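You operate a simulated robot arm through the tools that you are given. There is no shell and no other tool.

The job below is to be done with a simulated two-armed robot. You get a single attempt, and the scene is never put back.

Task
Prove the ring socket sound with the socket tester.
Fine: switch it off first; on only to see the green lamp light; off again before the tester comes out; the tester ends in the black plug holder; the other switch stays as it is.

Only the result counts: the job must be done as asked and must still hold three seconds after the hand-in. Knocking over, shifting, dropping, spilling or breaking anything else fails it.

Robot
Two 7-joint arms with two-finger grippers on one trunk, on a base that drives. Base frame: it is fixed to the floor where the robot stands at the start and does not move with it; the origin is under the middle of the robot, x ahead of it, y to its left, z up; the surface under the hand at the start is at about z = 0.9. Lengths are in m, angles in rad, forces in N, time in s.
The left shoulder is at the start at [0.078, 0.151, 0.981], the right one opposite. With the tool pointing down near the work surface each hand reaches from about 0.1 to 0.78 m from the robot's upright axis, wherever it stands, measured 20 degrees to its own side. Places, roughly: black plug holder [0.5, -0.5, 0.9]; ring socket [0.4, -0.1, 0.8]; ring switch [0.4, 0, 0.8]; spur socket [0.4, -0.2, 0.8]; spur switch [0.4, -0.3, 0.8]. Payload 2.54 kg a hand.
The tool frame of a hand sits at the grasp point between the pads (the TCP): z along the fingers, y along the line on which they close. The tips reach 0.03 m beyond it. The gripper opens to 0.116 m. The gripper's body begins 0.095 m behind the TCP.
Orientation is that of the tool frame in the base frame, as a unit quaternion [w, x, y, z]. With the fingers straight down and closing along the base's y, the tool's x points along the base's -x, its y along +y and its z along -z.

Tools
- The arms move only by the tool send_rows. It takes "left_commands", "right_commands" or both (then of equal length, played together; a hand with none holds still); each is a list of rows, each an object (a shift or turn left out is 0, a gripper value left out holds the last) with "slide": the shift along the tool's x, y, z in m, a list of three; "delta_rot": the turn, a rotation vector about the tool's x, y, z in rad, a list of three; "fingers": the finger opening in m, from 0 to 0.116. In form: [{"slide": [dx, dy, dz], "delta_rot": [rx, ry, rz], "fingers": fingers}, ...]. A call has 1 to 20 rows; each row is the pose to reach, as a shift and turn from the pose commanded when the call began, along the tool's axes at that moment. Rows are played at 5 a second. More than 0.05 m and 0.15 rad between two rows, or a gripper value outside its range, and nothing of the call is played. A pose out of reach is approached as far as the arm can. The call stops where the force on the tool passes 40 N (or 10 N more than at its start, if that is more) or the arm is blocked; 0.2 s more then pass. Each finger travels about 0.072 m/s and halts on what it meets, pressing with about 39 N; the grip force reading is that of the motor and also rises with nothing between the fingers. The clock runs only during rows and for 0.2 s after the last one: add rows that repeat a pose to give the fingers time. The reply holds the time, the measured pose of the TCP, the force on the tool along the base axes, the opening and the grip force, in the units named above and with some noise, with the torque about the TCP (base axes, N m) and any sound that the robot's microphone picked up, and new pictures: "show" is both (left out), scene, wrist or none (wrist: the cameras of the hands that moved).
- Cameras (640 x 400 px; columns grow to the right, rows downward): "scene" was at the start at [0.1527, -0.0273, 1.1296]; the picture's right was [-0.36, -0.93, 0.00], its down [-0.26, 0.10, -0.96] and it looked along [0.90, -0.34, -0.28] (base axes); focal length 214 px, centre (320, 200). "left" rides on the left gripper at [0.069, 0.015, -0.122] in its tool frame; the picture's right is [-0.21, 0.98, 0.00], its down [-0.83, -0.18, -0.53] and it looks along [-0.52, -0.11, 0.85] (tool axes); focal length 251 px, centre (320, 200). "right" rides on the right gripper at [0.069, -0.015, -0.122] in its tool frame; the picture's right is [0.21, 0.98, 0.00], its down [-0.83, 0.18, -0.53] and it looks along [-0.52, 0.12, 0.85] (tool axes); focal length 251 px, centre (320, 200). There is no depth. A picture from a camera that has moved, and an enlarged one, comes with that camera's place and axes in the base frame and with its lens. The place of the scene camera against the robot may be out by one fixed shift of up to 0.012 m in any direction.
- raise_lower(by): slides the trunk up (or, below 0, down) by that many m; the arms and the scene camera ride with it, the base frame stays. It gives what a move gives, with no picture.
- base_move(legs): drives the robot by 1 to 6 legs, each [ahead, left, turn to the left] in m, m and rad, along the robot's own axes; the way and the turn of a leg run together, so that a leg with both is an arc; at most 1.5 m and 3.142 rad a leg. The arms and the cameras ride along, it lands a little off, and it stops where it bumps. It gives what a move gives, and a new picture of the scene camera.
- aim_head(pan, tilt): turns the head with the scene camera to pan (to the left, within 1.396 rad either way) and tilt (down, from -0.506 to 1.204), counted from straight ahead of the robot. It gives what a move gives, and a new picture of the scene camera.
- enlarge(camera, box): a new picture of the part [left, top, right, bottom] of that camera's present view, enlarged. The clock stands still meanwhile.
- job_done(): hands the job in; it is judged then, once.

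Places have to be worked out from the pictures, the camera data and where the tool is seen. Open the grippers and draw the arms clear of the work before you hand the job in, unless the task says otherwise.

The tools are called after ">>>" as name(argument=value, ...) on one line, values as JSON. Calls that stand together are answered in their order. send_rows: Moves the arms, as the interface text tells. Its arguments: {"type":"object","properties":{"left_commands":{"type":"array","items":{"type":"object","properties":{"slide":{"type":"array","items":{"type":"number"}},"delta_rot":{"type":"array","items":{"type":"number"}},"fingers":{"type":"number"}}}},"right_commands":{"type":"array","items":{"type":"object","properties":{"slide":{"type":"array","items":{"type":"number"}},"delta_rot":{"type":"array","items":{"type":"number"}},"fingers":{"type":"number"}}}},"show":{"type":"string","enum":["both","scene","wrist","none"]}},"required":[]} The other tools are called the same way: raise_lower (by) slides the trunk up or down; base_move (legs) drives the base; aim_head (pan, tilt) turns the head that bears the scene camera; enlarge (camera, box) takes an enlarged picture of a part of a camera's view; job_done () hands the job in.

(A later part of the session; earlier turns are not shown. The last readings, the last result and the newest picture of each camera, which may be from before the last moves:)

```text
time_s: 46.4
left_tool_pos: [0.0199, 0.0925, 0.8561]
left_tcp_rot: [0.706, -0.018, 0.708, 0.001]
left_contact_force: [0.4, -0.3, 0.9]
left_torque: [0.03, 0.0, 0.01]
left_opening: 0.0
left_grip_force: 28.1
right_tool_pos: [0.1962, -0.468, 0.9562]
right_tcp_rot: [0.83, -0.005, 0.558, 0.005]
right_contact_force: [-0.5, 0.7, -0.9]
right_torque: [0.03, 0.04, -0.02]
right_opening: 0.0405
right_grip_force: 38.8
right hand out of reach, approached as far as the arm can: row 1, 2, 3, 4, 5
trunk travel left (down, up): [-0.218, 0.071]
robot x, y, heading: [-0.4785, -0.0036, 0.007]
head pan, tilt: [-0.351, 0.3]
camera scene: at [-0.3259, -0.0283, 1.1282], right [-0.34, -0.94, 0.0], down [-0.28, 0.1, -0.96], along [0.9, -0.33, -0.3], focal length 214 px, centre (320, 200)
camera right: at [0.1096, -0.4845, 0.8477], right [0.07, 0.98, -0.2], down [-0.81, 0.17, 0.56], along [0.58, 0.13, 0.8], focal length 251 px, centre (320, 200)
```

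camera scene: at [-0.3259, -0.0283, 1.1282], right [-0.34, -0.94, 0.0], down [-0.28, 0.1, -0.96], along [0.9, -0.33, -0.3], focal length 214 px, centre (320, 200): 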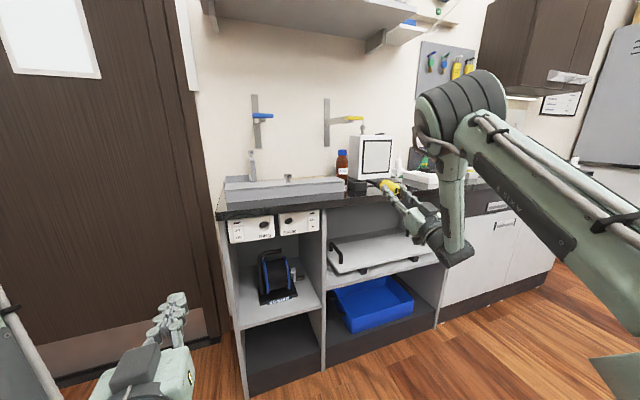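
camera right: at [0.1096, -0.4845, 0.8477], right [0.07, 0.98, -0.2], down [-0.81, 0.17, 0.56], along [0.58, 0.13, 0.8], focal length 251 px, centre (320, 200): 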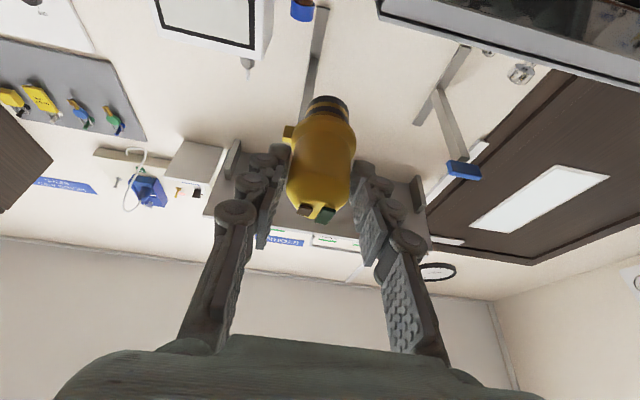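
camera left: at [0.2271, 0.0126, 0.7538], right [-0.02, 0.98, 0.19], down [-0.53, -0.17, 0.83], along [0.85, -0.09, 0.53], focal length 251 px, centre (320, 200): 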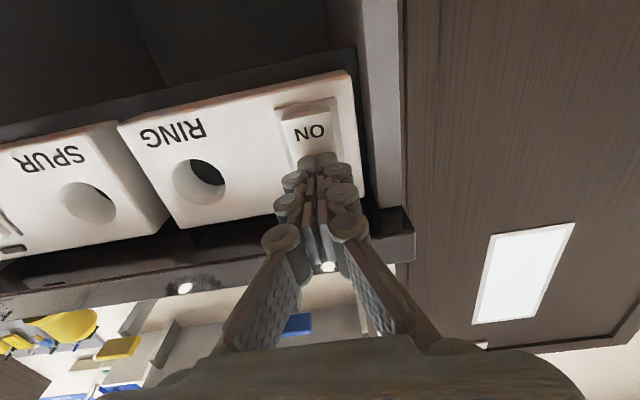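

The arm runs into a wrist-bend limit because the elbow is high above the work. I'll lower the trunk by 0.2 so the shoulder is nearer socket height, making a forward-pointing hand natural (hand is clear of the bench front).

>>> raise_lower(by=-0.2)

>>> send_rows(right_commands=[{"slide": [0, 0, 0]}, {"slide": [0, 0, 0]}])

```text
time_s: 48.6
left_tool_pos: [0.0189, 0.0924, 0.6567]
left_tcp_rot: [0.706, -0.017, 0.708, 0.0]
left_contact_force: [-0.4, 0.1, -0.4]
left_torque: [-0.02, 0.02, -0.01]
left_opening: 0.0
left_grip_force: 29.3
right_tool_pos: [0.1954, -0.4682, 0.7577]
right_tcp_rot: [0.831, -0.005, 0.557, 0.005]
right_contact_force: [-0.3, -0.5, -1.0]
right_torque: [-0.01, 0.04, 0.02]
right_opening: 0.0404
right_grip_force: 38.7
trunk travel left (down, up): [-0.018, 0.271]
robot x, y, heading: [-0.4781, -0.0007, 0.004]
head pan, tilt: [-0.351, 0.3]
```

```text
time_s: 49.2
left_tool_pos: [0.0188, 0.0927, 0.6566]
left_tcp_rot: [0.706, -0.016, 0.708, 0.001]
left_contact_force: [0.2, 0.0, 0.0]
left_torque: [0.0, -0.01, -0.01]
left_opening: 0.0003
left_grip_force: 28.3
right_tool_pos: [0.1965, -0.4683, 0.7566]
right_tcp_rot: [0.831, -0.005, 0.557, 0.004]
right_contact_force: [-1.1, -0.5, -1.6]
right_torque: [0.01, 0.04, 0.02]
right_opening: 0.0405
right_grip_force: 38.7
trunk travel left (down, up): [-0.018, 0.271]
robot x, y, heading: [-0.4775, -0.0041, 0.005]
head pan, tilt: [-0.351, 0.3]
camera scene: at [-0.3259, -0.0284, 0.9282], right [-0.34, -0.94, 0.0], down [-0.28, 0.1, -0.96], along [0.9, -0.33, -0.3], focal length 214 px, centre (320, 200)
camera right: at [0.1092, -0.4845, 0.6475], right [0.07, 0.98, -0.2], down [-0.81, 0.17, 0.56], along [0.58, 0.13, 0.8], focal length 251 px, centre (320, 200)
```

scene: 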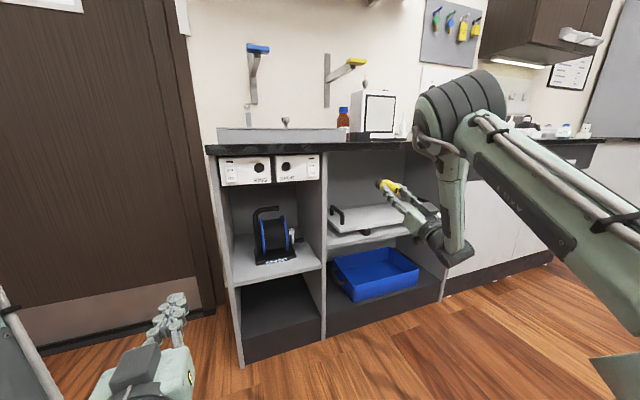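
right: 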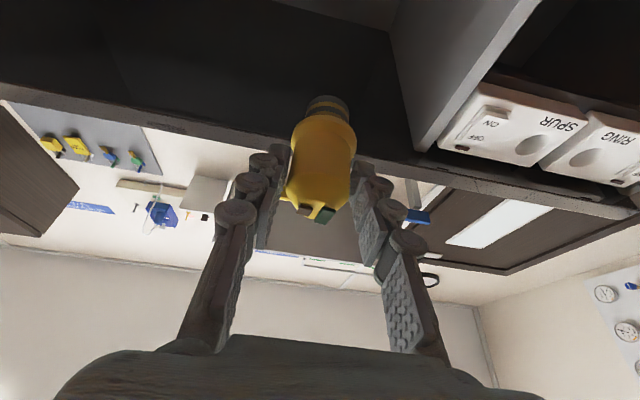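

Now go leftwards and up to about (0.23,-0.27,0.82) and see whether the arm tracks.

>>> send_rows(right_commands=[{"slide": [-0.009, 0.04, 0.01]}, {"slide": [-0.018, 0.08, 0.02]}, {"slide": [-0.027, 0.12, 0.03]}, {"slide": [-0.035, 0.16, 0.04]}, {"slide": [-0.043, 0.2, 0.051]}, {"slide": [-0.043, 0.2, 0.051]}])

```text
time_s: 50.6
left_tool_pos: [0.0192, 0.0921, 0.6569]
left_tcp_rot: [0.706, -0.016, 0.708, 0.0]
left_contact_force: [0.0, -0.4, -0.4]
left_torque: [0.02, 0.01, 0.01]
left_opening: 0.0002
left_grip_force: 27.9
right_tool_pos: [0.1756, -0.3955, 0.8569]
right_tcp_rot: [0.829, -0.01, 0.559, 0.008]
right_contact_force: [0.6, -0.3, -0.3]
right_torque: [-0.04, 0.07, 0.02]
right_opening: 0.0404
right_grip_force: 38.4
right hand out of reach, approached as far as the arm can: row 1, 2, 3, 4, 5, 6
trunk travel left (down, up): [-0.018, 0.271]
robot x, y, heading: [-0.4791, 0.0004, -0.0]
head pan, tilt: [-0.351, 0.3]
camera scene: at [-0.3259, -0.0284, 0.9282], right [-0.34, -0.94, 0.0], down [-0.28, 0.1, -0.96], along [0.9, -0.33, -0.3], focal length 214 px, centre (320, 200)
camera right: at [0.0886, -0.4146, 0.7487], right [0.06, 0.98, -0.21], down [-0.81, 0.17, 0.56], along [0.59, 0.13, 0.8], focal length 251 px, centre (320, 200)
```

scene: 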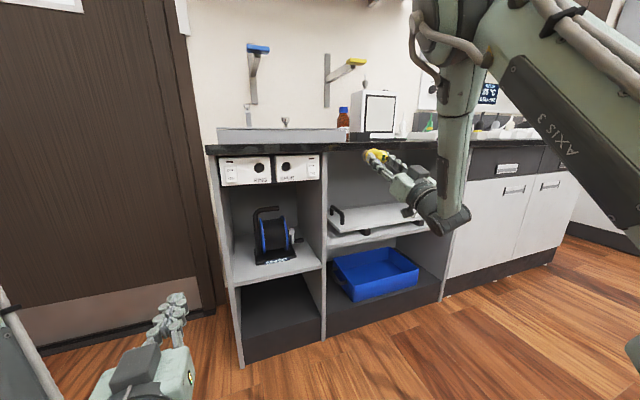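
right: 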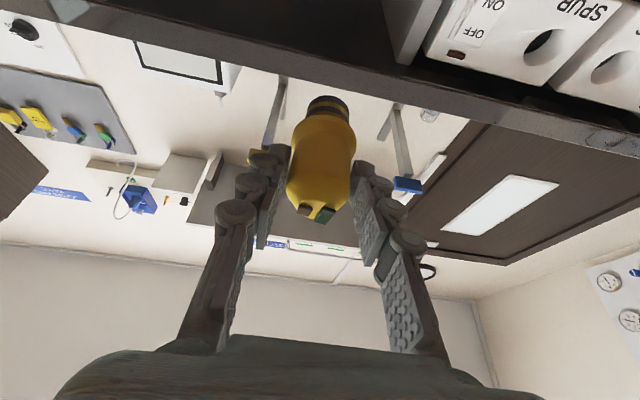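

Still limited with the arm folded (wrist bend). The fix is to work with the arm more extended, so I back the base another 0.08 m and then reach out forward.

>>> base_move(legs=[[-0.08, 0, 0]])

>>> send_rows(right_commands=[{"slide": [0.016, 0.01, 0.025]}, {"slide": [0.032, 0.02, 0.05]}, {"slide": [0.048, 0.03, 0.075]}, {"slide": [0.064, 0.04, 0.1]}, {"slide": [0.08, 0.05, 0.125]}, {"slide": [0.08, 0.05, 0.125]}])

```text
time_s: 51.7
left_tool_pos: [-0.0608, 0.0918, 0.6574]
left_tcp_rot: [0.706, -0.017, 0.708, 0.0]
left_contact_force: [-0.6, 0.1, 0.3]
left_torque: [0.02, 0.0, -0.03]
left_opening: 0.0
left_grip_force: 28.1
right_tool_pos: [0.096, -0.3974, 0.8587]
right_tcp_rot: [0.829, -0.01, 0.559, 0.008]
right_contact_force: [0.1, 0.5, -1.3]
right_torque: [0.03, 0.05, -0.01]
right_opening: 0.0402
right_grip_force: 38.3
trunk travel left (down, up): [-0.018, 0.271]
robot x, y, heading: [-0.5612, -0.0044, 0.002]
head pan, tilt: [-0.351, 0.3]
camera scene: at [-0.4053, -0.0286, 0.9282], right [-0.34, -0.94, 0.0], down [-0.28, 0.1, -0.96], along [0.9, -0.32, -0.3], focal length 214 px, centre (320, 200)
```

scene: 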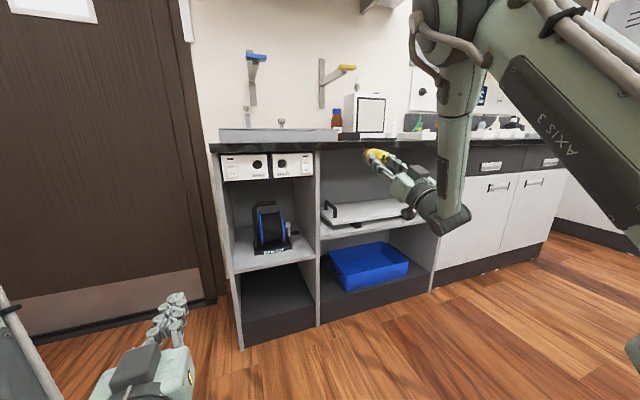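

```text
time_s: 53.1
left_tool_pos: [-0.0617, 0.0912, 0.6572]
left_tcp_rot: [0.706, -0.017, 0.708, 0.001]
left_contact_force: [0.6, -1.0, 0.0]
left_torque: [0.05, -0.02, -0.03]
left_opening: 0.0001
left_grip_force: 28.6
right_tool_pos: [0.2215, -0.4044, 0.8681]
right_tcp_rot: [0.817, -0.032, 0.575, 0.023]
right_contact_force: [0.5, 0.3, -1.2]
right_torque: [0.0, 0.05, -0.01]
right_opening: 0.0403
right_grip_force: 38.8
right hand out of reach, approached as far as the arm can: row 1, 2, 3, 4, 5, 6
trunk travel left (down, up): [-0.018, 0.271]
robot x, y, heading: [-0.5576, -0.0031, 0.006]
head pan, tilt: [-0.351, 0.3]
camera scene: at [-0.4053, -0.0286, 0.9282], right [-0.34, -0.94, 0.0], down [-0.28, 0.1, -0.96], along [0.9, -0.32, -0.3], focal length 214 px, centre (320, 200)
camera right: at [0.1316, -0.4289, 0.7639], right [0.0, 0.97, -0.23], down [-0.79, 0.14, 0.59], along [0.61, 0.18, 0.77], focal length 251 px, centre (320, 200)
```

scene: 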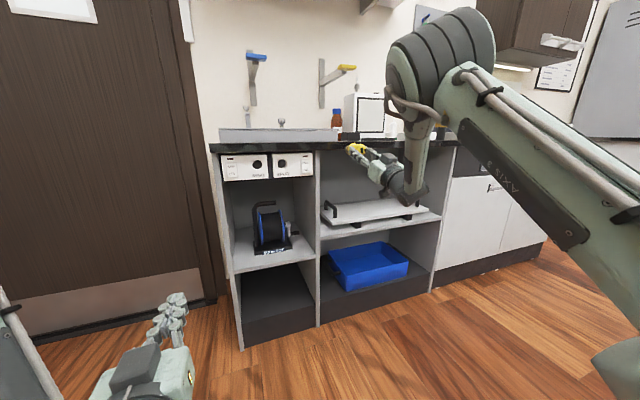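
right: 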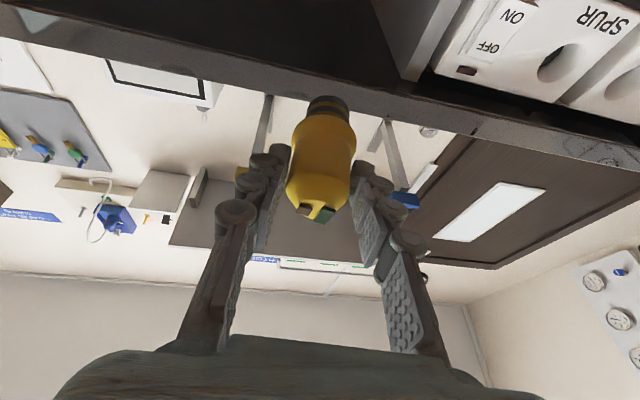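

The wrist limit still binds. I'll back up a bit more, level the hand (less wrist bend) to regain exact tracking, extend toward the socket, and pitch up again only once extended.

>>> base_move(legs=[[-0.09, 0, 0]])

>>> send_rows(right_commands=[{"slide": [0, 0, 0], "delta_rot": [0, 0.13, 0]}, {"slide": [0, 0, 0], "delta_rot": [0, 0.26, 0]}, {"slide": [0, 0, 0], "delta_rot": [0, 0.4, 0]}, {"slide": [0, 0, 0], "delta_rot": [0, 0.5, 0]}, {"slide": [0, 0, 0], "delta_rot": [0, 0.5, 0]}])

```text
time_s: 54.0
left_tool_pos: [-0.0795, 0.0884, 0.657]
left_tcp_rot: [0.706, -0.014, 0.708, -0.001]
left_contact_force: [0.3, -0.4, 0.4]
left_torque: [-0.01, 0.01, 0.01]
left_opening: 0.0002
left_grip_force: 28.7
right_tool_pos: [0.2017, -0.4104, 0.8723]
right_tcp_rot: [0.819, -0.03, 0.572, 0.019]
right_contact_force: [-0.2, 0.3, -0.1]
right_torque: [-0.02, 0.07, 0.0]
right_opening: 0.0402
right_grip_force: 39.1
trunk travel left (down, up): [-0.018, 0.271]
robot x, y, heading: [-0.5732, -0.0052, -0.003]
head pan, tilt: [-0.351, 0.3]
stopped in leg 1: the robot was blocked; the commanded pose is now the measured one
camera scene: at [-0.4237, -0.0304, 0.9282], right [-0.34, -0.94, 0.0], down [-0.28, 0.1, -0.96], along [0.9, -0.33, -0.3], focal length 214 px, centre (320, 200)
```

scene: 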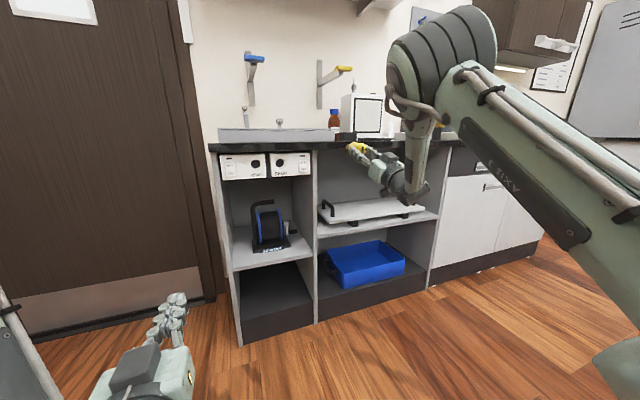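

```text
time_s: 55.2
left_tool_pos: [-0.0788, 0.0888, 0.6566]
left_tcp_rot: [0.707, -0.015, 0.708, -0.001]
left_contact_force: [-0.2, 0.6, 0.4]
left_torque: [-0.02, 0.0, 0.01]
left_opening: 0.0
left_grip_force: 28.6
right_tool_pos: [0.1999, -0.4092, 0.8723]
right_tcp_rot: [0.651, -0.035, 0.758, 0.011]
right_contact_force: [0.0, 0.2, -1.5]
right_torque: [0.0, 0.03, -0.01]
right_opening: 0.0401
right_grip_force: 39.2
trunk travel left (down, up): [-0.018, 0.271]
robot x, y, heading: [-0.5735, -0.0034, -0.001]
head pan, tilt: [-0.351, 0.3]
camera scene: at [-0.4238, -0.0304, 0.9282], right [-0.34, -0.94, 0.0], down [-0.28, 0.1, -0.96], along [0.9, -0.33, -0.3], focal length 214 px, centre (320, 200)
camera right: at [0.0712, -0.4347, 0.8238], right [-0.1, 0.97, -0.24], down [-0.42, 0.18, 0.89], along [0.9, 0.19, 0.38], focal length 251 px, centre (320, 200)
```

scene: 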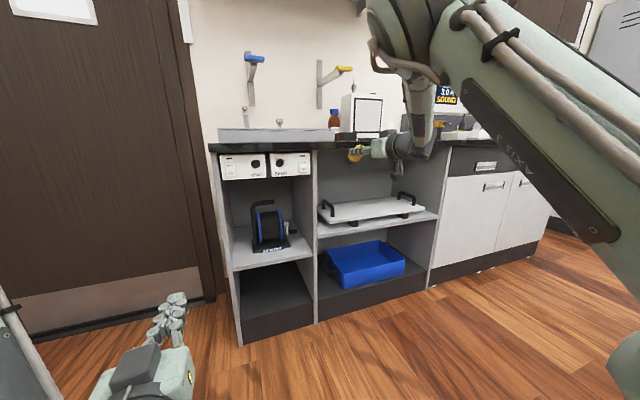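
right: 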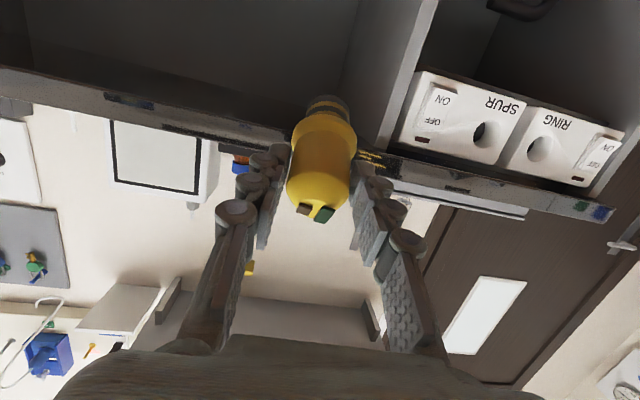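

Base is blocked behind at x≈-0.573, so that's the furthest stance. With the hand levelled (pitch 1.42) tracking is exact again. I fix the small yaw/roll error and move across to in front of the ring socket.

>>> send_rows(right_commands=[{"slide": [0.008, 0.043, 0.007], "delta_rot": [0.02, 0, 0.013]}, {"slide": [0.016, 0.086, 0.014], "delta_rot": [0.04, 0, 0.026]}, {"slide": [0.023, 0.129, 0.021], "delta_rot": [0.062, 0, 0.039]}, {"slide": [0.031, 0.172, 0.028], "delta_rot": [0.062, 0, 0.039]}, {"slide": [0.038, 0.215, 0.035], "delta_rot": [0.062, 0, 0.039]}, {"slide": [0.046, 0.258, 0.042], "delta_rot": [0.062, 0, 0.039]}, {"slide": [0.053, 0.3, 0.049], "delta_rot": [0.062, 0, 0.039]}, {"slide": [0.053, 0.3, 0.049], "delta_rot": [0.062, 0, 0.039]}])

```text
time_s: 57.0
left_tool_pos: [-0.0772, 0.0891, 0.6564]
left_tcp_rot: [0.706, -0.015, 0.708, -0.001]
left_contact_force: [0.3, -1.0, 0.0]
left_torque: [-0.03, -0.03, 0.01]
left_opening: 0.0
left_grip_force: 28.5
right_tool_pos: [0.3128, -0.2016, 0.7897]
right_tcp_rot: [0.651, 0.001, 0.759, 0.0]
right_contact_force: [-2.1, -1.1, -6.3]
right_torque: [-0.04, 0.52, -0.1]
right_opening: 0.0399
right_grip_force: 39.0
right hand out of reach, approached as far as the arm can: row 4, 5, 6, 7, 8
trunk travel left (down, up): [-0.018, 0.271]
robot x, y, heading: [-0.5728, -0.0052, -0.002]
head pan, tilt: [-0.351, 0.3]
camera scene: at [-0.4231, -0.0306, 0.9279], right [-0.34, -0.94, 0.0], down [-0.28, 0.1, -0.95], along [0.9, -0.33, -0.3], focal length 214 px, centre (320, 200)
camera right: at [0.1813, -0.2167, 0.7411], right [-0.03, 0.98, -0.21], down [-0.4, 0.18, 0.9], along [0.92, 0.11, 0.39], focal length 251 px, centre (320, 200)
```

scene: 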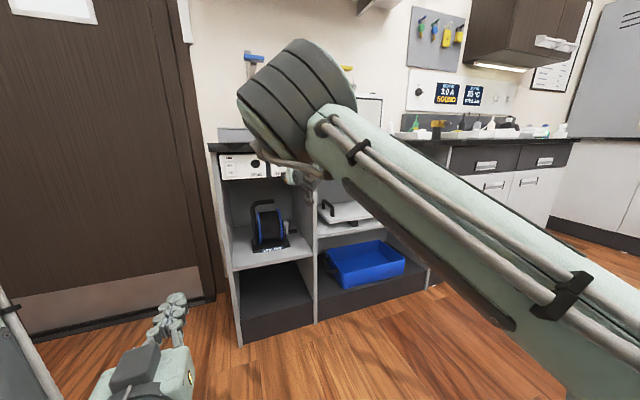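
right: 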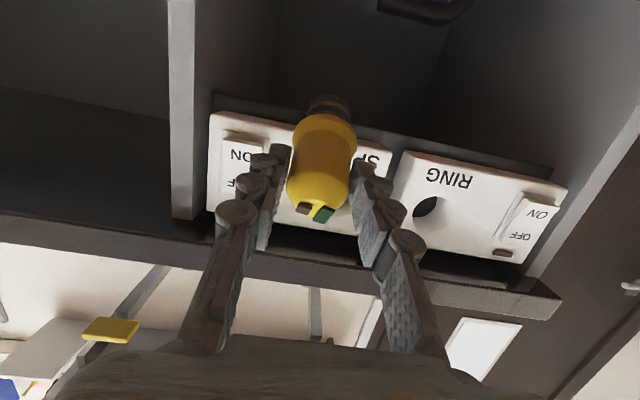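

The hand drifted forward to x≈0.313 and the barrel may be touching under the spur plate (6 N). I pull straight back right away.

>>> send_rows(right_commands=[{"slide": [0.005, -0.02, -0.03]}, {"slide": [0.01, -0.05, -0.06]}, {"slide": [0.015, -0.08, -0.09]}, {"slide": [0.015, -0.08, -0.09]}])

>>> enlarge(camera="scene", box=[200, 130, 400, 260])

```text
time_s: 58.0
left_tool_pos: [-0.0791, 0.0898, 0.6578]
left_tcp_rot: [0.706, -0.014, 0.708, -0.002]
left_contact_force: [-0.4, -0.2, -0.7]
left_torque: [0.03, 0.0, -0.02]
left_opening: 0.0
left_grip_force: 28.8
right_tool_pos: [0.2201, -0.2825, 0.7914]
right_tcp_rot: [0.653, 0.001, 0.758, 0.0]
right_contact_force: [0.1, 0.1, -0.7]
right_torque: [-0.01, 0.03, -0.02]
right_opening: 0.0397
right_grip_force: 38.9
right hand out of reach, approached as far as the arm can: row 1
trunk travel left (down, up): [-0.018, 0.271]
robot x, y, heading: [-0.5791, -0.0063, -0.0]
head pan, tilt: [-0.351, 0.3]
camera scene: at [-0.4237, -0.0304, 0.9282], right [-0.34, -0.94, 0.0], down [-0.28, 0.1, -0.96], along [0.9, -0.33, -0.3], focal length 214 px, centre (320, 200)
camera right: at [0.089, -0.2983, 0.7426], right [-0.03, 0.98, -0.21], down [-0.41, 0.18, 0.9], along [0.91, 0.12, 0.39], focal length 251 px, centre (320, 200)
```

scene: 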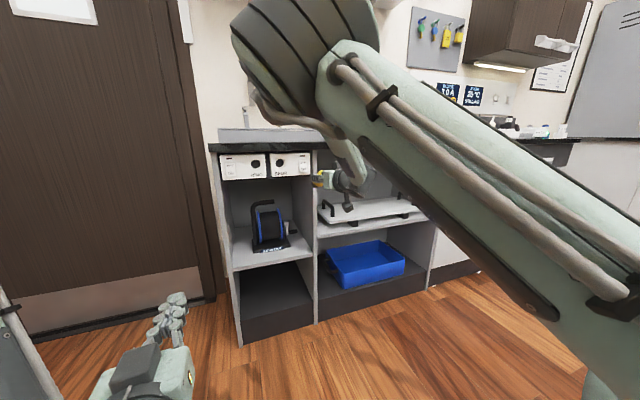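
right: 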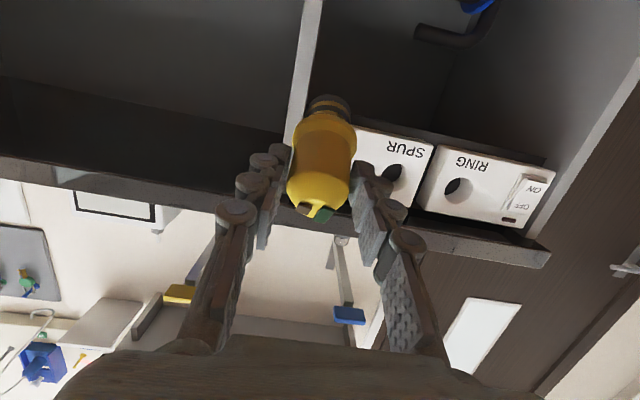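

```text
3.08 times, centred on (300, 195) of scene
camera zoom: at [-0.4237, -0.0304, 0.9282], right [-0.34, -0.94, 0.0], down [-0.28, 0.1, -0.96], along [0.9, -0.33, -0.3], focal length 660 px, centre (382, 215)
```

zoom: 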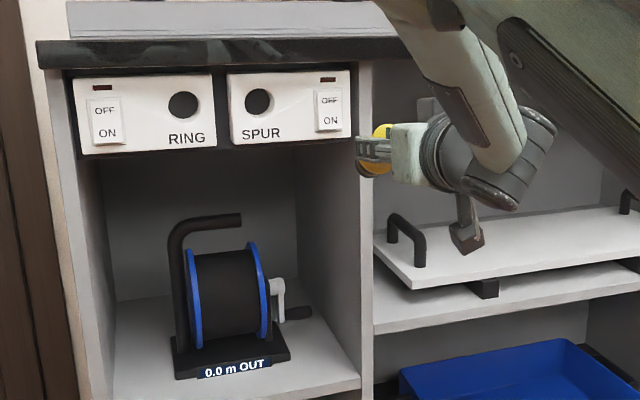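

Both switches are still off and nothing was disturbed. Insight: lowering the trunk tightened the limit (elbow-up arm needs the hand well below the shoulder). I'll raise the trunk fully and bring the hand down instead.

>>> raise_lower(by=0.27)

>>> aim_head(pan=-0.1, tilt=0.55)

```text
time_s: 60.7
left_tool_pos: [-0.0779, 0.0895, 0.926]
left_tcp_rot: [0.706, -0.015, 0.708, -0.001]
left_contact_force: [0.5, 0.4, -0.8]
left_torque: [-0.05, 0.01, 0.0]
left_opening: 0.0
left_grip_force: 28.9
right_tool_pos: [0.2208, -0.283, 1.0613]
right_tcp_rot: [0.653, 0.0, 0.757, 0.001]
right_contact_force: [-0.1, 0.1, -1.0]
right_torque: [0.02, 0.03, 0.03]
right_opening: 0.0397
right_grip_force: 38.8
trunk travel left (down, up): [-0.288, 0.001]
robot x, y, heading: [-0.5789, -0.0041, 0.003]
head pan, tilt: [-0.351, 0.3]
```

```text
time_s: 61.5
left_tool_pos: [-0.0794, 0.0881, 0.9274]
left_tcp_rot: [0.706, -0.015, 0.708, -0.002]
left_contact_force: [0.8, -0.1, 0.9]
left_torque: [-0.01, 0.0, -0.01]
left_opening: 0.0
left_grip_force: 29.3
right_tool_pos: [0.2205, -0.2828, 1.0634]
right_tcp_rot: [0.652, -0.001, 0.758, 0.002]
right_contact_force: [0.6, 1.1, -0.6]
right_torque: [0.0, 0.04, -0.02]
right_opening: 0.0396
right_grip_force: 38.6
trunk travel left (down, up): [-0.288, 0.001]
robot x, y, heading: [-0.5778, -0.0032, 0.004]
head pan, tilt: [-0.099, 0.55]
camera scene: at [-0.422, -0.0073, 1.1753], right [-0.1, -0.99, 0.0], down [-0.52, 0.05, -0.85], along [0.85, -0.08, -0.52], focal length 214 px, centre (320, 200)
```

scene: 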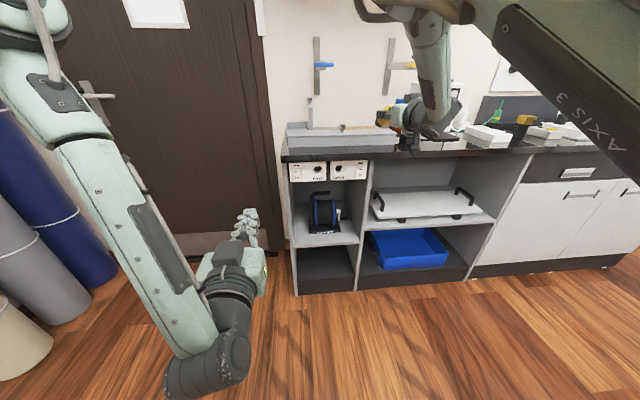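

Now lower the right hand in front of the bench, still levelled, with a little leftward motion.

>>> send_rows(right_commands=[{"slide": [0.038, 0.0, 0.0]}, {"slide": [0.077, 0.0, 0.006]}, {"slide": [0.115, 0.02, 0.012]}, {"slide": [0.154, 0.04, 0.018]}, {"slide": [0.192, 0.06, 0.024]}, {"slide": [0.23, 0.08, 0.03]}, {"slide": [0.23, 0.08, 0.03]}])

```text
time_s: 63.1
left_tool_pos: [-0.0787, 0.0887, 0.9272]
left_tcp_rot: [0.707, -0.015, 0.708, -0.001]
left_contact_force: [-0.9, 0.0, -0.4]
left_torque: [0.03, -0.02, 0.02]
left_opening: 0.0
left_grip_force: 28.9
right_tool_pos: [0.2398, -0.2586, 0.9125]
right_tcp_rot: [0.608, -0.025, 0.793, 0.03]
right_contact_force: [0.2, 0.6, -0.7]
right_torque: [0.01, 0.03, 0.03]
right_opening: 0.0394
right_grip_force: 39.1
right hand out of reach, approached as far as the arm can: row 2, 3, 4, 5, 6, 7
trunk travel left (down, up): [-0.288, 0.001]
robot x, y, heading: [-0.5757, -0.005, 0.001]
head pan, tilt: [-0.099, 0.55]
camera scene: at [-0.4222, -0.0073, 1.1753], right [-0.1, -1.0, 0.0], down [-0.52, 0.05, -0.85], along [0.85, -0.08, -0.52], focal length 214 px, centre (320, 200)
camera right: at [0.1055, -0.2829, 0.8774], right [-0.13, 0.97, -0.19], down [-0.31, 0.14, 0.94], along [0.94, 0.18, 0.29], focal length 251 px, centre (320, 200)
```

scene: 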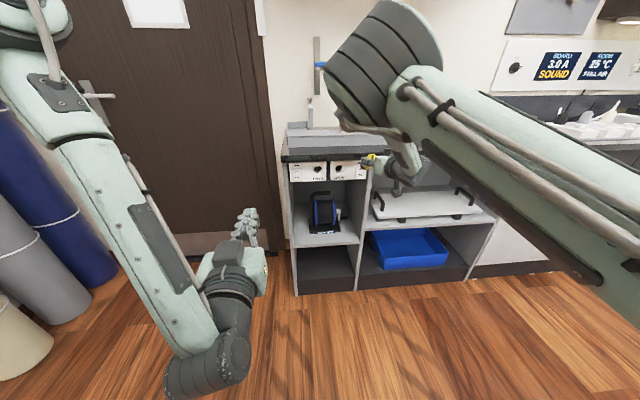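
right: 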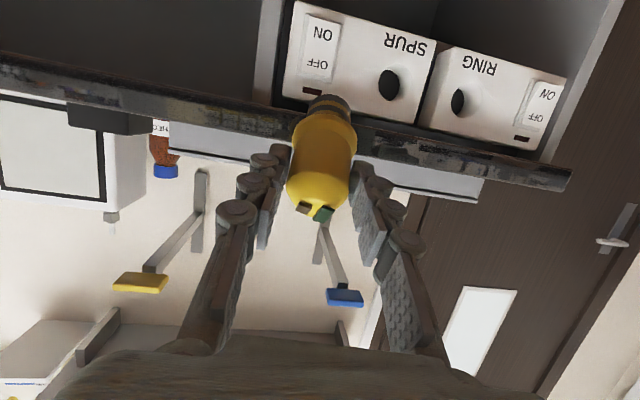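

The right arm's elbow is folded inward, which blocks it here; the left arm has the better posture for forward work at this spot. Before deciding on a hand-over via the bench, I test whether the left arm can reach the tilted-up pose (pitch 1.97) in free space.

>>> send_rows(left_commands=[{"slide": [0.02, -0.01, 0.03], "delta_rot": [0, -0.1, 0]}, {"slide": [0.04, -0.02, 0.06], "delta_rot": [0, -0.2, 0]}, {"slide": [0.06, -0.03, 0.09], "delta_rot": [0, -0.3, 0]}, {"slide": [0.08, -0.04, 0.12], "delta_rot": [0, -0.4, 0]}, {"slide": [0.1, -0.05, 0.15], "delta_rot": [0, -0.4, 0]}, {"slide": [0.1, -0.05, 0.15], "delta_rot": [0, -0.4, 0]}], show="scene")

```text
time_s: 64.5
left_tool_pos: [0.0307, -0.0428, 0.9182]
left_tcp_rot: [0.821, -0.03, 0.57, 0.012]
left_contact_force: [-0.1, -0.2, 0.3]
left_torque: [-0.04, 0.01, -0.02]
left_opening: 0.0
left_grip_force: 28.2
left hand out of reach, approached as far as the arm can: row 1, 2, 3, 4, 5, 6
right_tool_pos: [0.2401, -0.2582, 0.9118]
right_tcp_rot: [0.607, -0.025, 0.793, 0.029]
right_contact_force: [-0.4, -0.1, -1.4]
right_torque: [0.01, 0.01, -0.03]
right_opening: 0.0396
right_grip_force: 38.7
trunk travel left (down, up): [-0.288, 0.001]
robot x, y, heading: [-0.5762, -0.0058, 0.0]
head pan, tilt: [-0.099, 0.55]
camera scene: at [-0.422, -0.0073, 1.1752], right [-0.1, -1.0, 0.0], down [-0.52, 0.05, -0.85], along [0.85, -0.08, -0.52], focal length 214 px, centre (320, 200)
```

scene: 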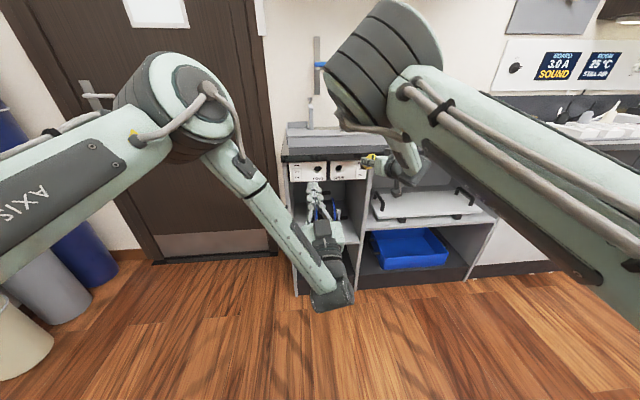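

The left arm meets the same wrist limit beyond ~1.57 rad pitch; so the tilted grip is unsuitable for the socket. New plan: set the tester back on the bench, and let the left arm (proven at this fascia with pitch 1.57) regrasp it vertically. First I straighten and raise the right hand, and draw the left hand back.

>>> send_rows(right_commands=[{"slide": [-0.02, -0.01, -0.015], "delta_rot": [0.04, 0, 0]}, {"slide": [-0.05, -0.025, -0.03], "delta_rot": [0.078, 0, 0.003]}, {"slide": [-0.09, -0.04, -0.045], "delta_rot": [0.078, 0, 0.003]}, {"slide": [-0.135, -0.06, -0.06], "delta_rot": [0.078, 0, 0.003]}, {"slide": [-0.178, -0.07, -0.0685], "delta_rot": [0.078, 0, 0.003]}, {"slide": [-0.178, -0.07, -0.0685], "delta_rot": [0.078, 0, 0.003]}], left_commands=[{"slide": [-0.01, 0.03, -0.01], "delta_rot": [0, 0.09, 0]}, {"slide": [-0.02, 0.06, -0.02], "delta_rot": [0, 0.18, 0]}, {"slide": [-0.03, 0.09, -0.03], "delta_rot": [0, 0.27, 0]}, {"slide": [-0.04, 0.12, -0.04], "delta_rot": [0, 0.356, 0]}, {"slide": [-0.04, 0.14, -0.04], "delta_rot": [0, 0.356, 0]}, {"slide": [-0.04, 0.14, -0.04], "delta_rot": [0, 0.356, 0]}])

```text
refused: row 4 steps farther than a row can; nothing moved
```

Row step too large; splitting it finer.

>>> send_rows(right_commands=[{"slide": [-0.02, -0.01, -0.012], "delta_rot": [0.04, 0, 0]}, {"slide": [-0.05, -0.022, -0.024], "delta_rot": [0.078, 0, 0.003]}, {"slide": [-0.085, -0.036, -0.036], "delta_rot": [0.078, 0, 0.003]}, {"slide": [-0.12, -0.05, -0.048], "delta_rot": [0.078, 0, 0.003]}, {"slide": [-0.15, -0.06, -0.06], "delta_rot": [0.078, 0, 0.003]}, {"slide": [-0.178, -0.07, -0.0685], "delta_rot": [0.078, 0, 0.003]}, {"slide": [-0.178, -0.07, -0.0685], "delta_rot": [0.078, 0, 0.003]}], left_commands=[{"slide": [-0.01, 0.03, -0.01], "delta_rot": [0, 0.09, 0]}, {"slide": [-0.02, 0.06, -0.02], "delta_rot": [0, 0.18, 0]}, {"slide": [-0.03, 0.09, -0.03], "delta_rot": [0, 0.27, 0]}, {"slide": [-0.04, 0.12, -0.04], "delta_rot": [0, 0.356, 0]}, {"slide": [-0.04, 0.14, -0.04], "delta_rot": [0, 0.356, 0]}, {"slide": [-0.04, 0.14, -0.04], "delta_rot": [0, 0.356, 0]}, {"slide": [-0.04, 0.14, -0.04], "delta_rot": [0, 0.356, 0]}])

```text
time_s: 66.1
left_tool_pos: [-0.0298, 0.0914, 0.9364]
left_tcp_rot: [0.706, -0.035, 0.708, 0.008]
left_contact_force: [-0.5, 0.1, 0.1]
left_torque: [-0.01, 0.0, -0.01]
left_opening: 0.0001
left_grip_force: 28.8
left hand out of reach, approached as far as the arm can: row 5, 6, 7
right_tool_pos: [0.2263, -0.3283, 1.104]
right_tcp_rot: [0.608, -0.001, 0.794, 0.0]
right_contact_force: [0.4, -0.6, -1.1]
right_torque: [-0.02, 0.05, -0.01]
right_opening: 0.0396
right_grip_force: 39.4
trunk travel left (down, up): [-0.288, 0.001]
robot x, y, heading: [-0.5811, -0.0073, -0.002]
head pan, tilt: [-0.099, 0.55]
camera scene: at [-0.422, -0.0072, 1.1752], right [-0.1, -1.0, 0.0], down [-0.52, 0.05, -0.85], along [0.85, -0.08, -0.52], focal length 214 px, centre (320, 200)
camera right: at [0.0898, -0.3427, 1.0701], right [-0.06, 0.98, -0.21], down [-0.3, 0.18, 0.94], along [0.95, 0.11, 0.28], focal length 251 px, centre (320, 200)
camera left: at [-0.1518, 0.0974, 0.8682], right [-0.06, 0.98, 0.18], down [-0.52, -0.18, 0.83], along [0.85, -0.05, 0.52], focal length 251 px, centre (320, 200)
```

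scene: 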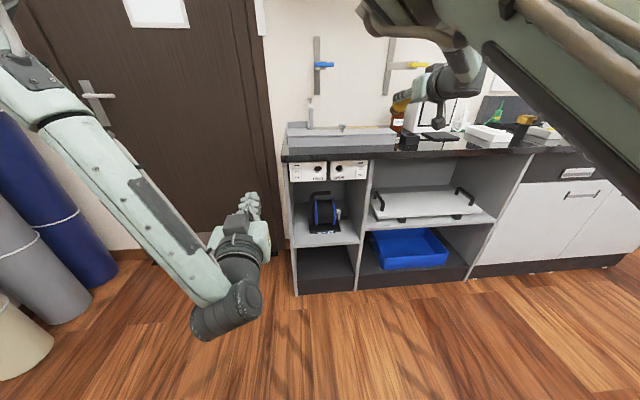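
right: 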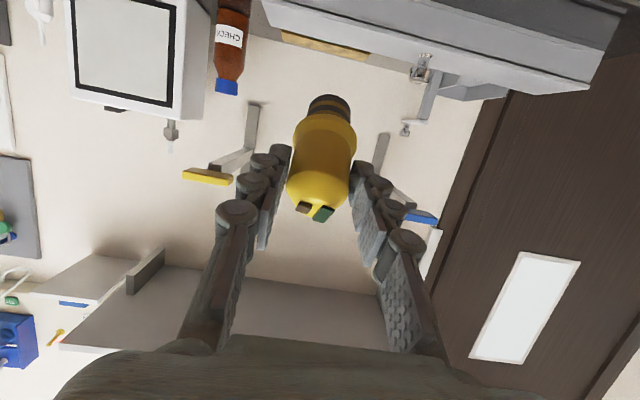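
left: 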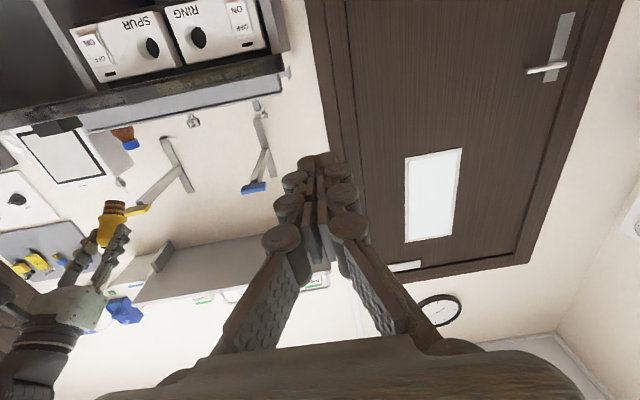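

Right hand is clean at (0.226,-0.328,1.104), pitch 1.31. I drive the base ahead 0.14 (barrel passes over the bench at z>1.0) and then rotate the tester back to upright.

>>> base_move(legs=[[0.14, 0, 0]])

>>> send_rows(right_commands=[{"slide": [0.005, 0, -0.01], "delta_rot": [0, 0.113, 0]}, {"slide": [0.01, 0, -0.02], "delta_rot": [0, 0.227, 0]}, {"slide": [0.015, 0, -0.03], "delta_rot": [0, 0.34, 0]}, {"slide": [0.015, 0, -0.04], "delta_rot": [0, 0.453, 0]}, {"slide": [0.015, 0, -0.05], "delta_rot": [0, 0.566, 0]}, {"slide": [0.015, 0, -0.05], "delta_rot": [0, 0.68, 0]}, {"slide": [0.015, 0, -0.05], "delta_rot": [0, 0.793, 0]}, {"slide": [0.015, 0, -0.05], "delta_rot": [0, 0.906, 0]}, {"slide": [0.015, 0, -0.05], "delta_rot": [0, 0.906, 0]}])

```text
time_s: 67.4
left_tool_pos: [0.1106, 0.0926, 0.9357]
left_tcp_rot: [0.706, -0.033, 0.708, 0.008]
left_contact_force: [0.6, -0.9, 0.1]
left_torque: [0.0, 0.01, 0.0]
left_opening: 0.0001
left_grip_force: 28.9
right_tool_pos: [0.3658, -0.3263, 1.1032]
right_tcp_rot: [0.608, 0.0, 0.794, -0.001]
right_contact_force: [-0.6, -0.3, -2.0]
right_torque: [0.02, 0.01, 0.01]
right_opening: 0.0395
right_grip_force: 38.7
trunk travel left (down, up): [-0.288, 0.001]
robot x, y, heading: [-0.4364, -0.0012, 0.003]
head pan, tilt: [-0.099, 0.55]
camera scene: at [-0.2824, -0.0071, 1.1751], right [-0.1, -1.0, 0.0], down [-0.52, 0.05, -0.85], along [0.85, -0.08, -0.52], focal length 214 px, centre (320, 200)
```

scene: 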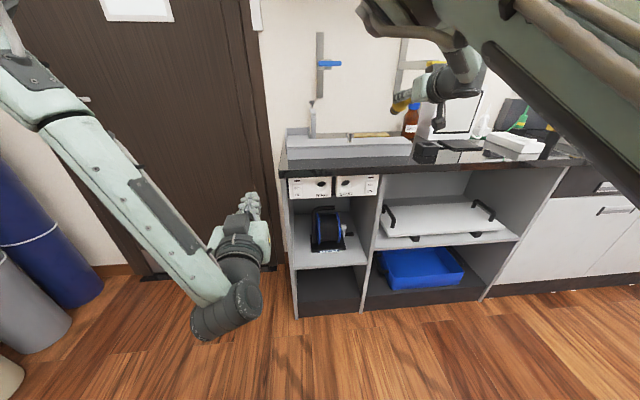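

```text
time_s: 69.4
left_tool_pos: [0.1088, 0.0919, 0.9358]
left_tcp_rot: [0.706, -0.034, 0.707, 0.008]
left_contact_force: [0.6, 0.8, -0.4]
left_torque: [0.0, 0.0, -0.01]
left_opening: 0.0
left_grip_force: 28.8
right_tool_pos: [0.3119, -0.3266, 1.1022]
right_tcp_rot: [0.198, 0.001, 0.98, -0.001]
right_contact_force: [0.3, 1.2, -2.3]
right_torque: [0.02, 0.02, 0.02]
right_opening: 0.0393
right_grip_force: 39.2
trunk travel left (down, up): [-0.288, 0.001]
robot x, y, heading: [-0.4357, -0.004, 0.001]
head pan, tilt: [-0.099, 0.55]
camera scene: at [-0.2833, -0.0069, 1.1753], right [-0.1, -1.0, 0.0], down [-0.52, 0.05, -0.85], along [0.85, -0.08, -0.52], focal length 214 px, centre (320, 200)
camera right: at [0.2012, -0.3421, 1.1882], right [-0.2, 0.98, -0.08], down [0.55, 0.18, 0.81], along [0.81, 0.11, -0.58], focal length 251 px, centre (320, 200)
```

scene: 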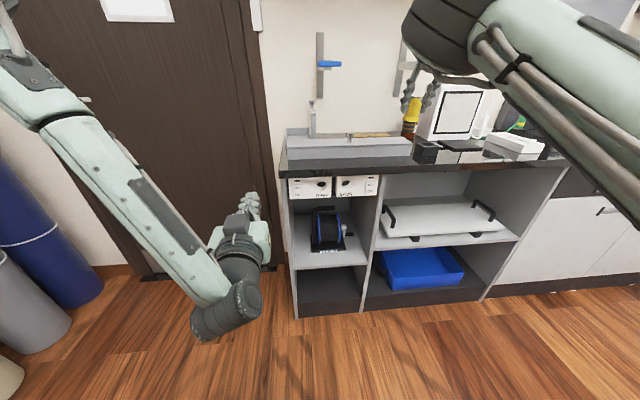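
right: 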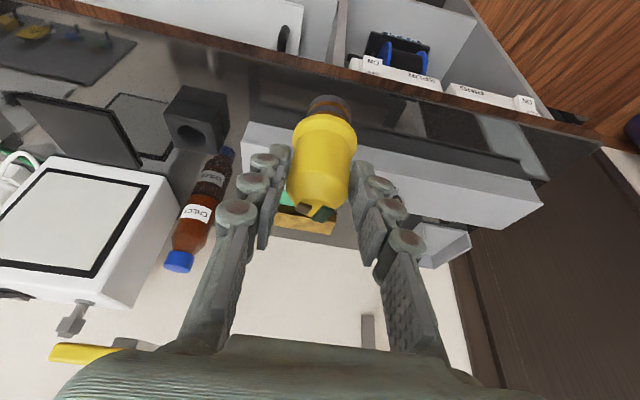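

Upright again at (0.312,-0.327,1.102). Pull the hand back 5 cm, then drive ahead 0.14 so the tester is above the bench at x≈0.40.

>>> send_rows(right_commands=[{"slide": [0.023, 0, -0.01]}, {"slide": [0.046, 0, -0.02]}, {"slide": [0.046, 0, -0.02]}], show="none")

>>> base_move(legs=[[0.14, 0, 0]])

```text
time_s: 70.2
left_tool_pos: [0.1094, 0.0927, 0.9364]
left_tcp_rot: [0.706, -0.036, 0.707, 0.009]
left_contact_force: [-0.1, 0.8, -0.1]
left_torque: [-0.02, 0.0, -0.01]
left_opening: 0.0
left_grip_force: 28.3
right_tool_pos: [0.2606, -0.3247, 1.1022]
right_tcp_rot: [0.199, 0.001, 0.98, 0.0]
right_contact_force: [-0.6, 0.3, -1.0]
right_torque: [0.0, 0.05, -0.01]
right_opening: 0.0393
right_grip_force: 39.2
trunk travel left (down, up): [-0.288, 0.001]
robot x, y, heading: [-0.4386, -0.0043, -0.0]
head pan, tilt: [-0.099, 0.55]
```

```text
time_s: 71.5
left_tool_pos: [0.2504, 0.0928, 0.936]
left_tcp_rot: [0.706, -0.034, 0.708, 0.007]
left_contact_force: [-0.6, 0.6, 0.4]
left_torque: [-0.02, -0.03, -0.02]
left_opening: 0.0
left_grip_force: 28.6
right_tool_pos: [0.4021, -0.3256, 1.1021]
right_tcp_rot: [0.198, 0.0, 0.98, 0.0]
right_contact_force: [1.6, 0.0, -1.6]
right_torque: [-0.01, 0.04, 0.01]
right_opening: 0.0393
right_grip_force: 39.5
trunk travel left (down, up): [-0.288, 0.001]
robot x, y, heading: [-0.2992, -0.0044, 0.006]
head pan, tilt: [-0.099, 0.55]
camera scene: at [-0.1432, -0.0067, 1.1751], right [-0.1, -1.0, 0.0], down [-0.52, 0.05, -0.85], along [0.85, -0.08, -0.52], focal length 214 px, centre (320, 200)
```

scene: 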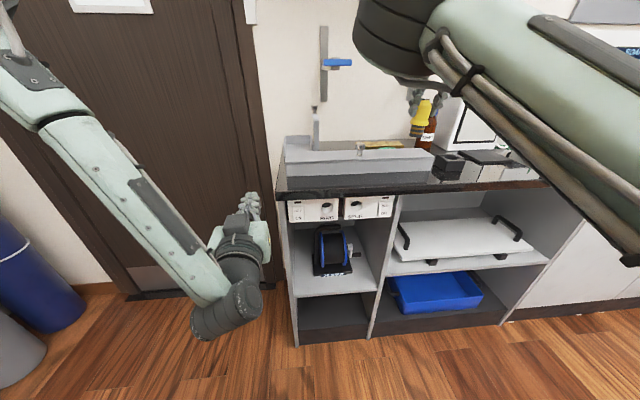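

Descend slowly to set the tester down near (0.40,-0.31).

>>> send_rows(right_commands=[{"slide": [0.0118, 0.005, 0.0276]}, {"slide": [0.0235, 0.01, 0.0552]}, {"slide": [0.0345, 0.015, 0.081]}, {"slide": [0.0412, 0.015, 0.0966]}, {"slide": [0.0447, 0.015, 0.1049]}, {"slide": [0.0463, 0.015, 0.1086]}])

>>> enlarge(camera="scene", box=[370, 80, 490, 200])

```text
time_s: 73.0
left_tool_pos: [0.2485, 0.0945, 0.9368]
left_tcp_rot: [0.706, -0.034, 0.707, 0.008]
left_contact_force: [0.4, 0.5, -0.4]
left_torque: [-0.02, -0.03, -0.02]
left_opening: 0.0
left_grip_force: 28.7
right_tool_pos: [0.4005, -0.3109, 0.9846]
right_tcp_rot: [0.199, 0.0, 0.98, 0.0]
right_contact_force: [-0.7, -0.3, -1.5]
right_torque: [0.04, 0.02, -0.02]
right_opening: 0.0393
right_grip_force: 39.0
trunk travel left (down, up): [-0.288, 0.001]
robot x, y, heading: [-0.2994, -0.0047, -0.002]
head pan, tilt: [-0.099, 0.55]
camera scene: at [-0.1439, -0.0067, 1.1752], right [-0.1, -1.0, 0.0], down [-0.52, 0.05, -0.85], along [0.85, -0.08, -0.52], focal length 214 px, centre (320, 200)
camera right: at [0.2892, -0.3253, 1.0707], right [-0.2, 0.98, -0.08], down [0.55, 0.18, 0.81], along [0.81, 0.11, -0.58], focal length 251 px, centre (320, 200)
```

scene: 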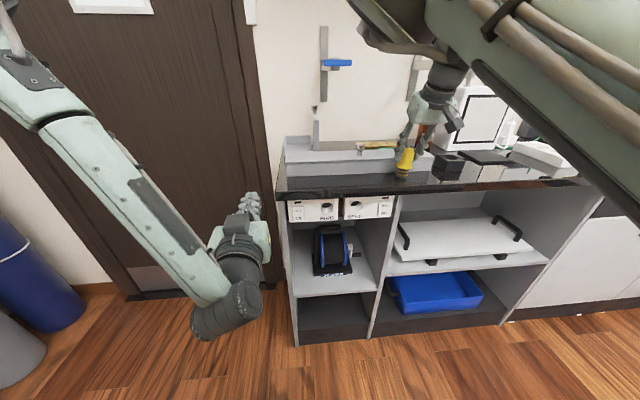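
right: 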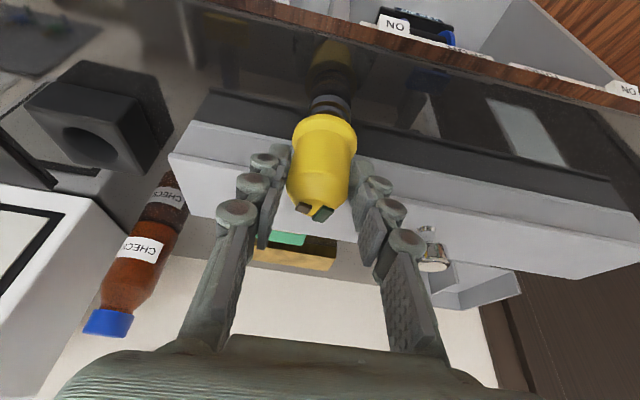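

```text
3.33 times, centred on (430, 140) of scene
camera zoom: at [-0.1439, -0.0067, 1.1752], right [-0.1, -1.0, 0.0], down [-0.52, 0.05, -0.85], along [0.85, -0.08, -0.52], focal length 715 px, centre (-47, 400)
```

zoom: 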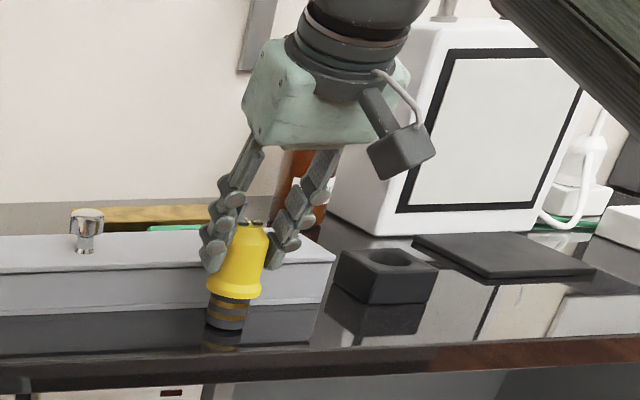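

About 6 mm left to the bench; lower in 1.5 mm steps watching force.

>>> send_rows(right_commands=[{"slide": [0.0006, 0, 0.0014]}, {"slide": [0.0012, 0, 0.0028]}, {"slide": [0.0018, 0, 0.0041]}, {"slide": [0.0022, 0, 0.0051]}, {"slide": [0.0026, 0, 0.006]}], show="none")

>>> enlarge(camera="scene", box=[370, 120, 450, 190])

```text
time_s: 74.2
left_tool_pos: [0.248, 0.0929, 0.9384]
left_tcp_rot: [0.706, -0.035, 0.707, 0.009]
left_contact_force: [0.6, -0.4, 0.1]
left_torque: [0.01, 0.0, 0.03]
left_opening: 0.0
left_grip_force: 28.3
right_tool_pos: [0.401, -0.3103, 0.9822]
right_tcp_rot: [0.202, -0.001, 0.979, -0.002]
right_contact_force: [1.9, -0.7, 11.2]
right_torque: [-0.22, -0.27, 0.01]
right_opening: 0.0395
right_grip_force: 39.1
trunk travel left (down, up): [-0.288, 0.001]
robot x, y, heading: [-0.2998, -0.0026, -0.001]
head pan, tilt: [-0.099, 0.55]
```

```text
5.71 times, centred on (410, 155) of scene
camera zoom: at [-0.1451, -0.0062, 1.1756], right [-0.1, -1.0, 0.0], down [-0.52, 0.05, -0.85], along [0.85, -0.08, -0.52], focal length 1226 px, centre (-194, 457)
```

zoom: 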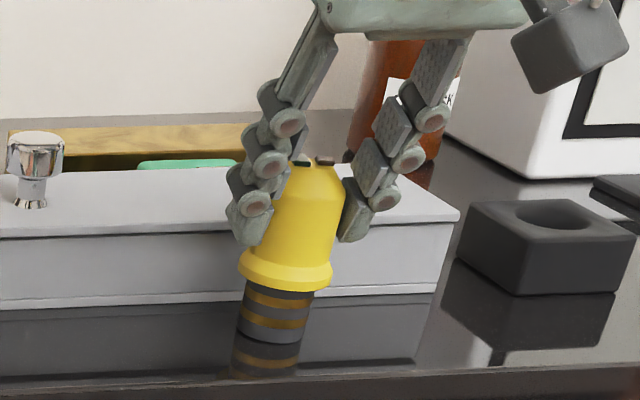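

Bottom is in contact (11 N). Ease 1 mm and release by opening.

>>> send_rows(right_commands=[{"slide": [-0.0006, 0, -0.0014]}, {"slide": [-0.0006, 0, -0.0014], "fingers": 0.045}, {"slide": [-0.0006, 0, -0.0014], "fingers": 0.06}, {"slide": [-0.0006, 0, -0.0014], "fingers": 0.1}, {"slide": [-0.0006, 0, -0.0014], "fingers": 0.1}, {"slide": [-0.0006, 0, -0.0014], "fingers": 0.1}], show="wrist")

>>> enlarge(camera="scene", box=[370, 120, 450, 190])

```text
time_s: 75.5
left_tool_pos: [0.2489, 0.0932, 0.9375]
left_tcp_rot: [0.706, -0.034, 0.707, 0.009]
left_contact_force: [0.2, 0.3, -0.5]
left_torque: [0.01, 0.0, 0.03]
left_opening: 0.0002
left_grip_force: 28.7
right_tool_pos: [0.3991, -0.3108, 0.9795]
right_tcp_rot: [0.198, -0.001, 0.98, 0.0]
right_contact_force: [-0.6, 0.4, -0.3]
right_torque: [0.0, -0.01, -0.02]
right_opening: 0.1
right_grip_force: 0.0
trunk travel left (down, up): [-0.288, 0.001]
robot x, y, heading: [-0.2998, -0.0037, 0.002]
head pan, tilt: [-0.099, 0.55]
camera right: at [0.2889, -0.3258, 1.0656], right [-0.2, 0.98, -0.08], down [0.55, 0.18, 0.81], along [0.81, 0.11, -0.58], focal length 251 px, centre (320, 200)
```

right: 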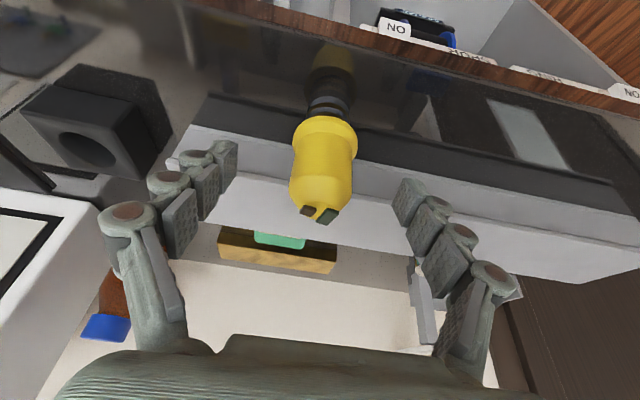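

```text
5.71 times, centred on (410, 155) of scene
camera zoom: at [-0.1441, -0.0067, 1.1753], right [-0.1, -1.0, 0.0], down [-0.52, 0.05, -0.85], along [0.85, -0.08, -0.52], focal length 1226 px, centre (-194, 457)
```

zoom: 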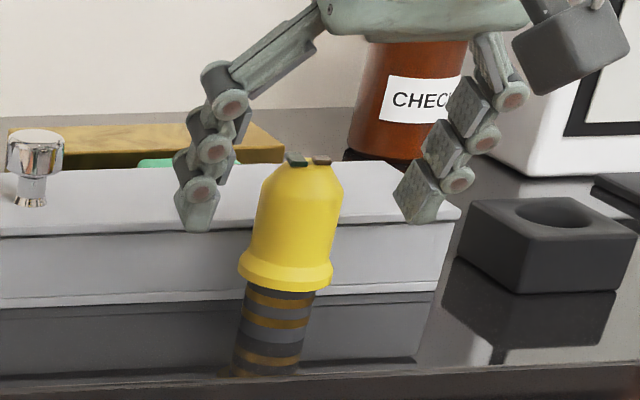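

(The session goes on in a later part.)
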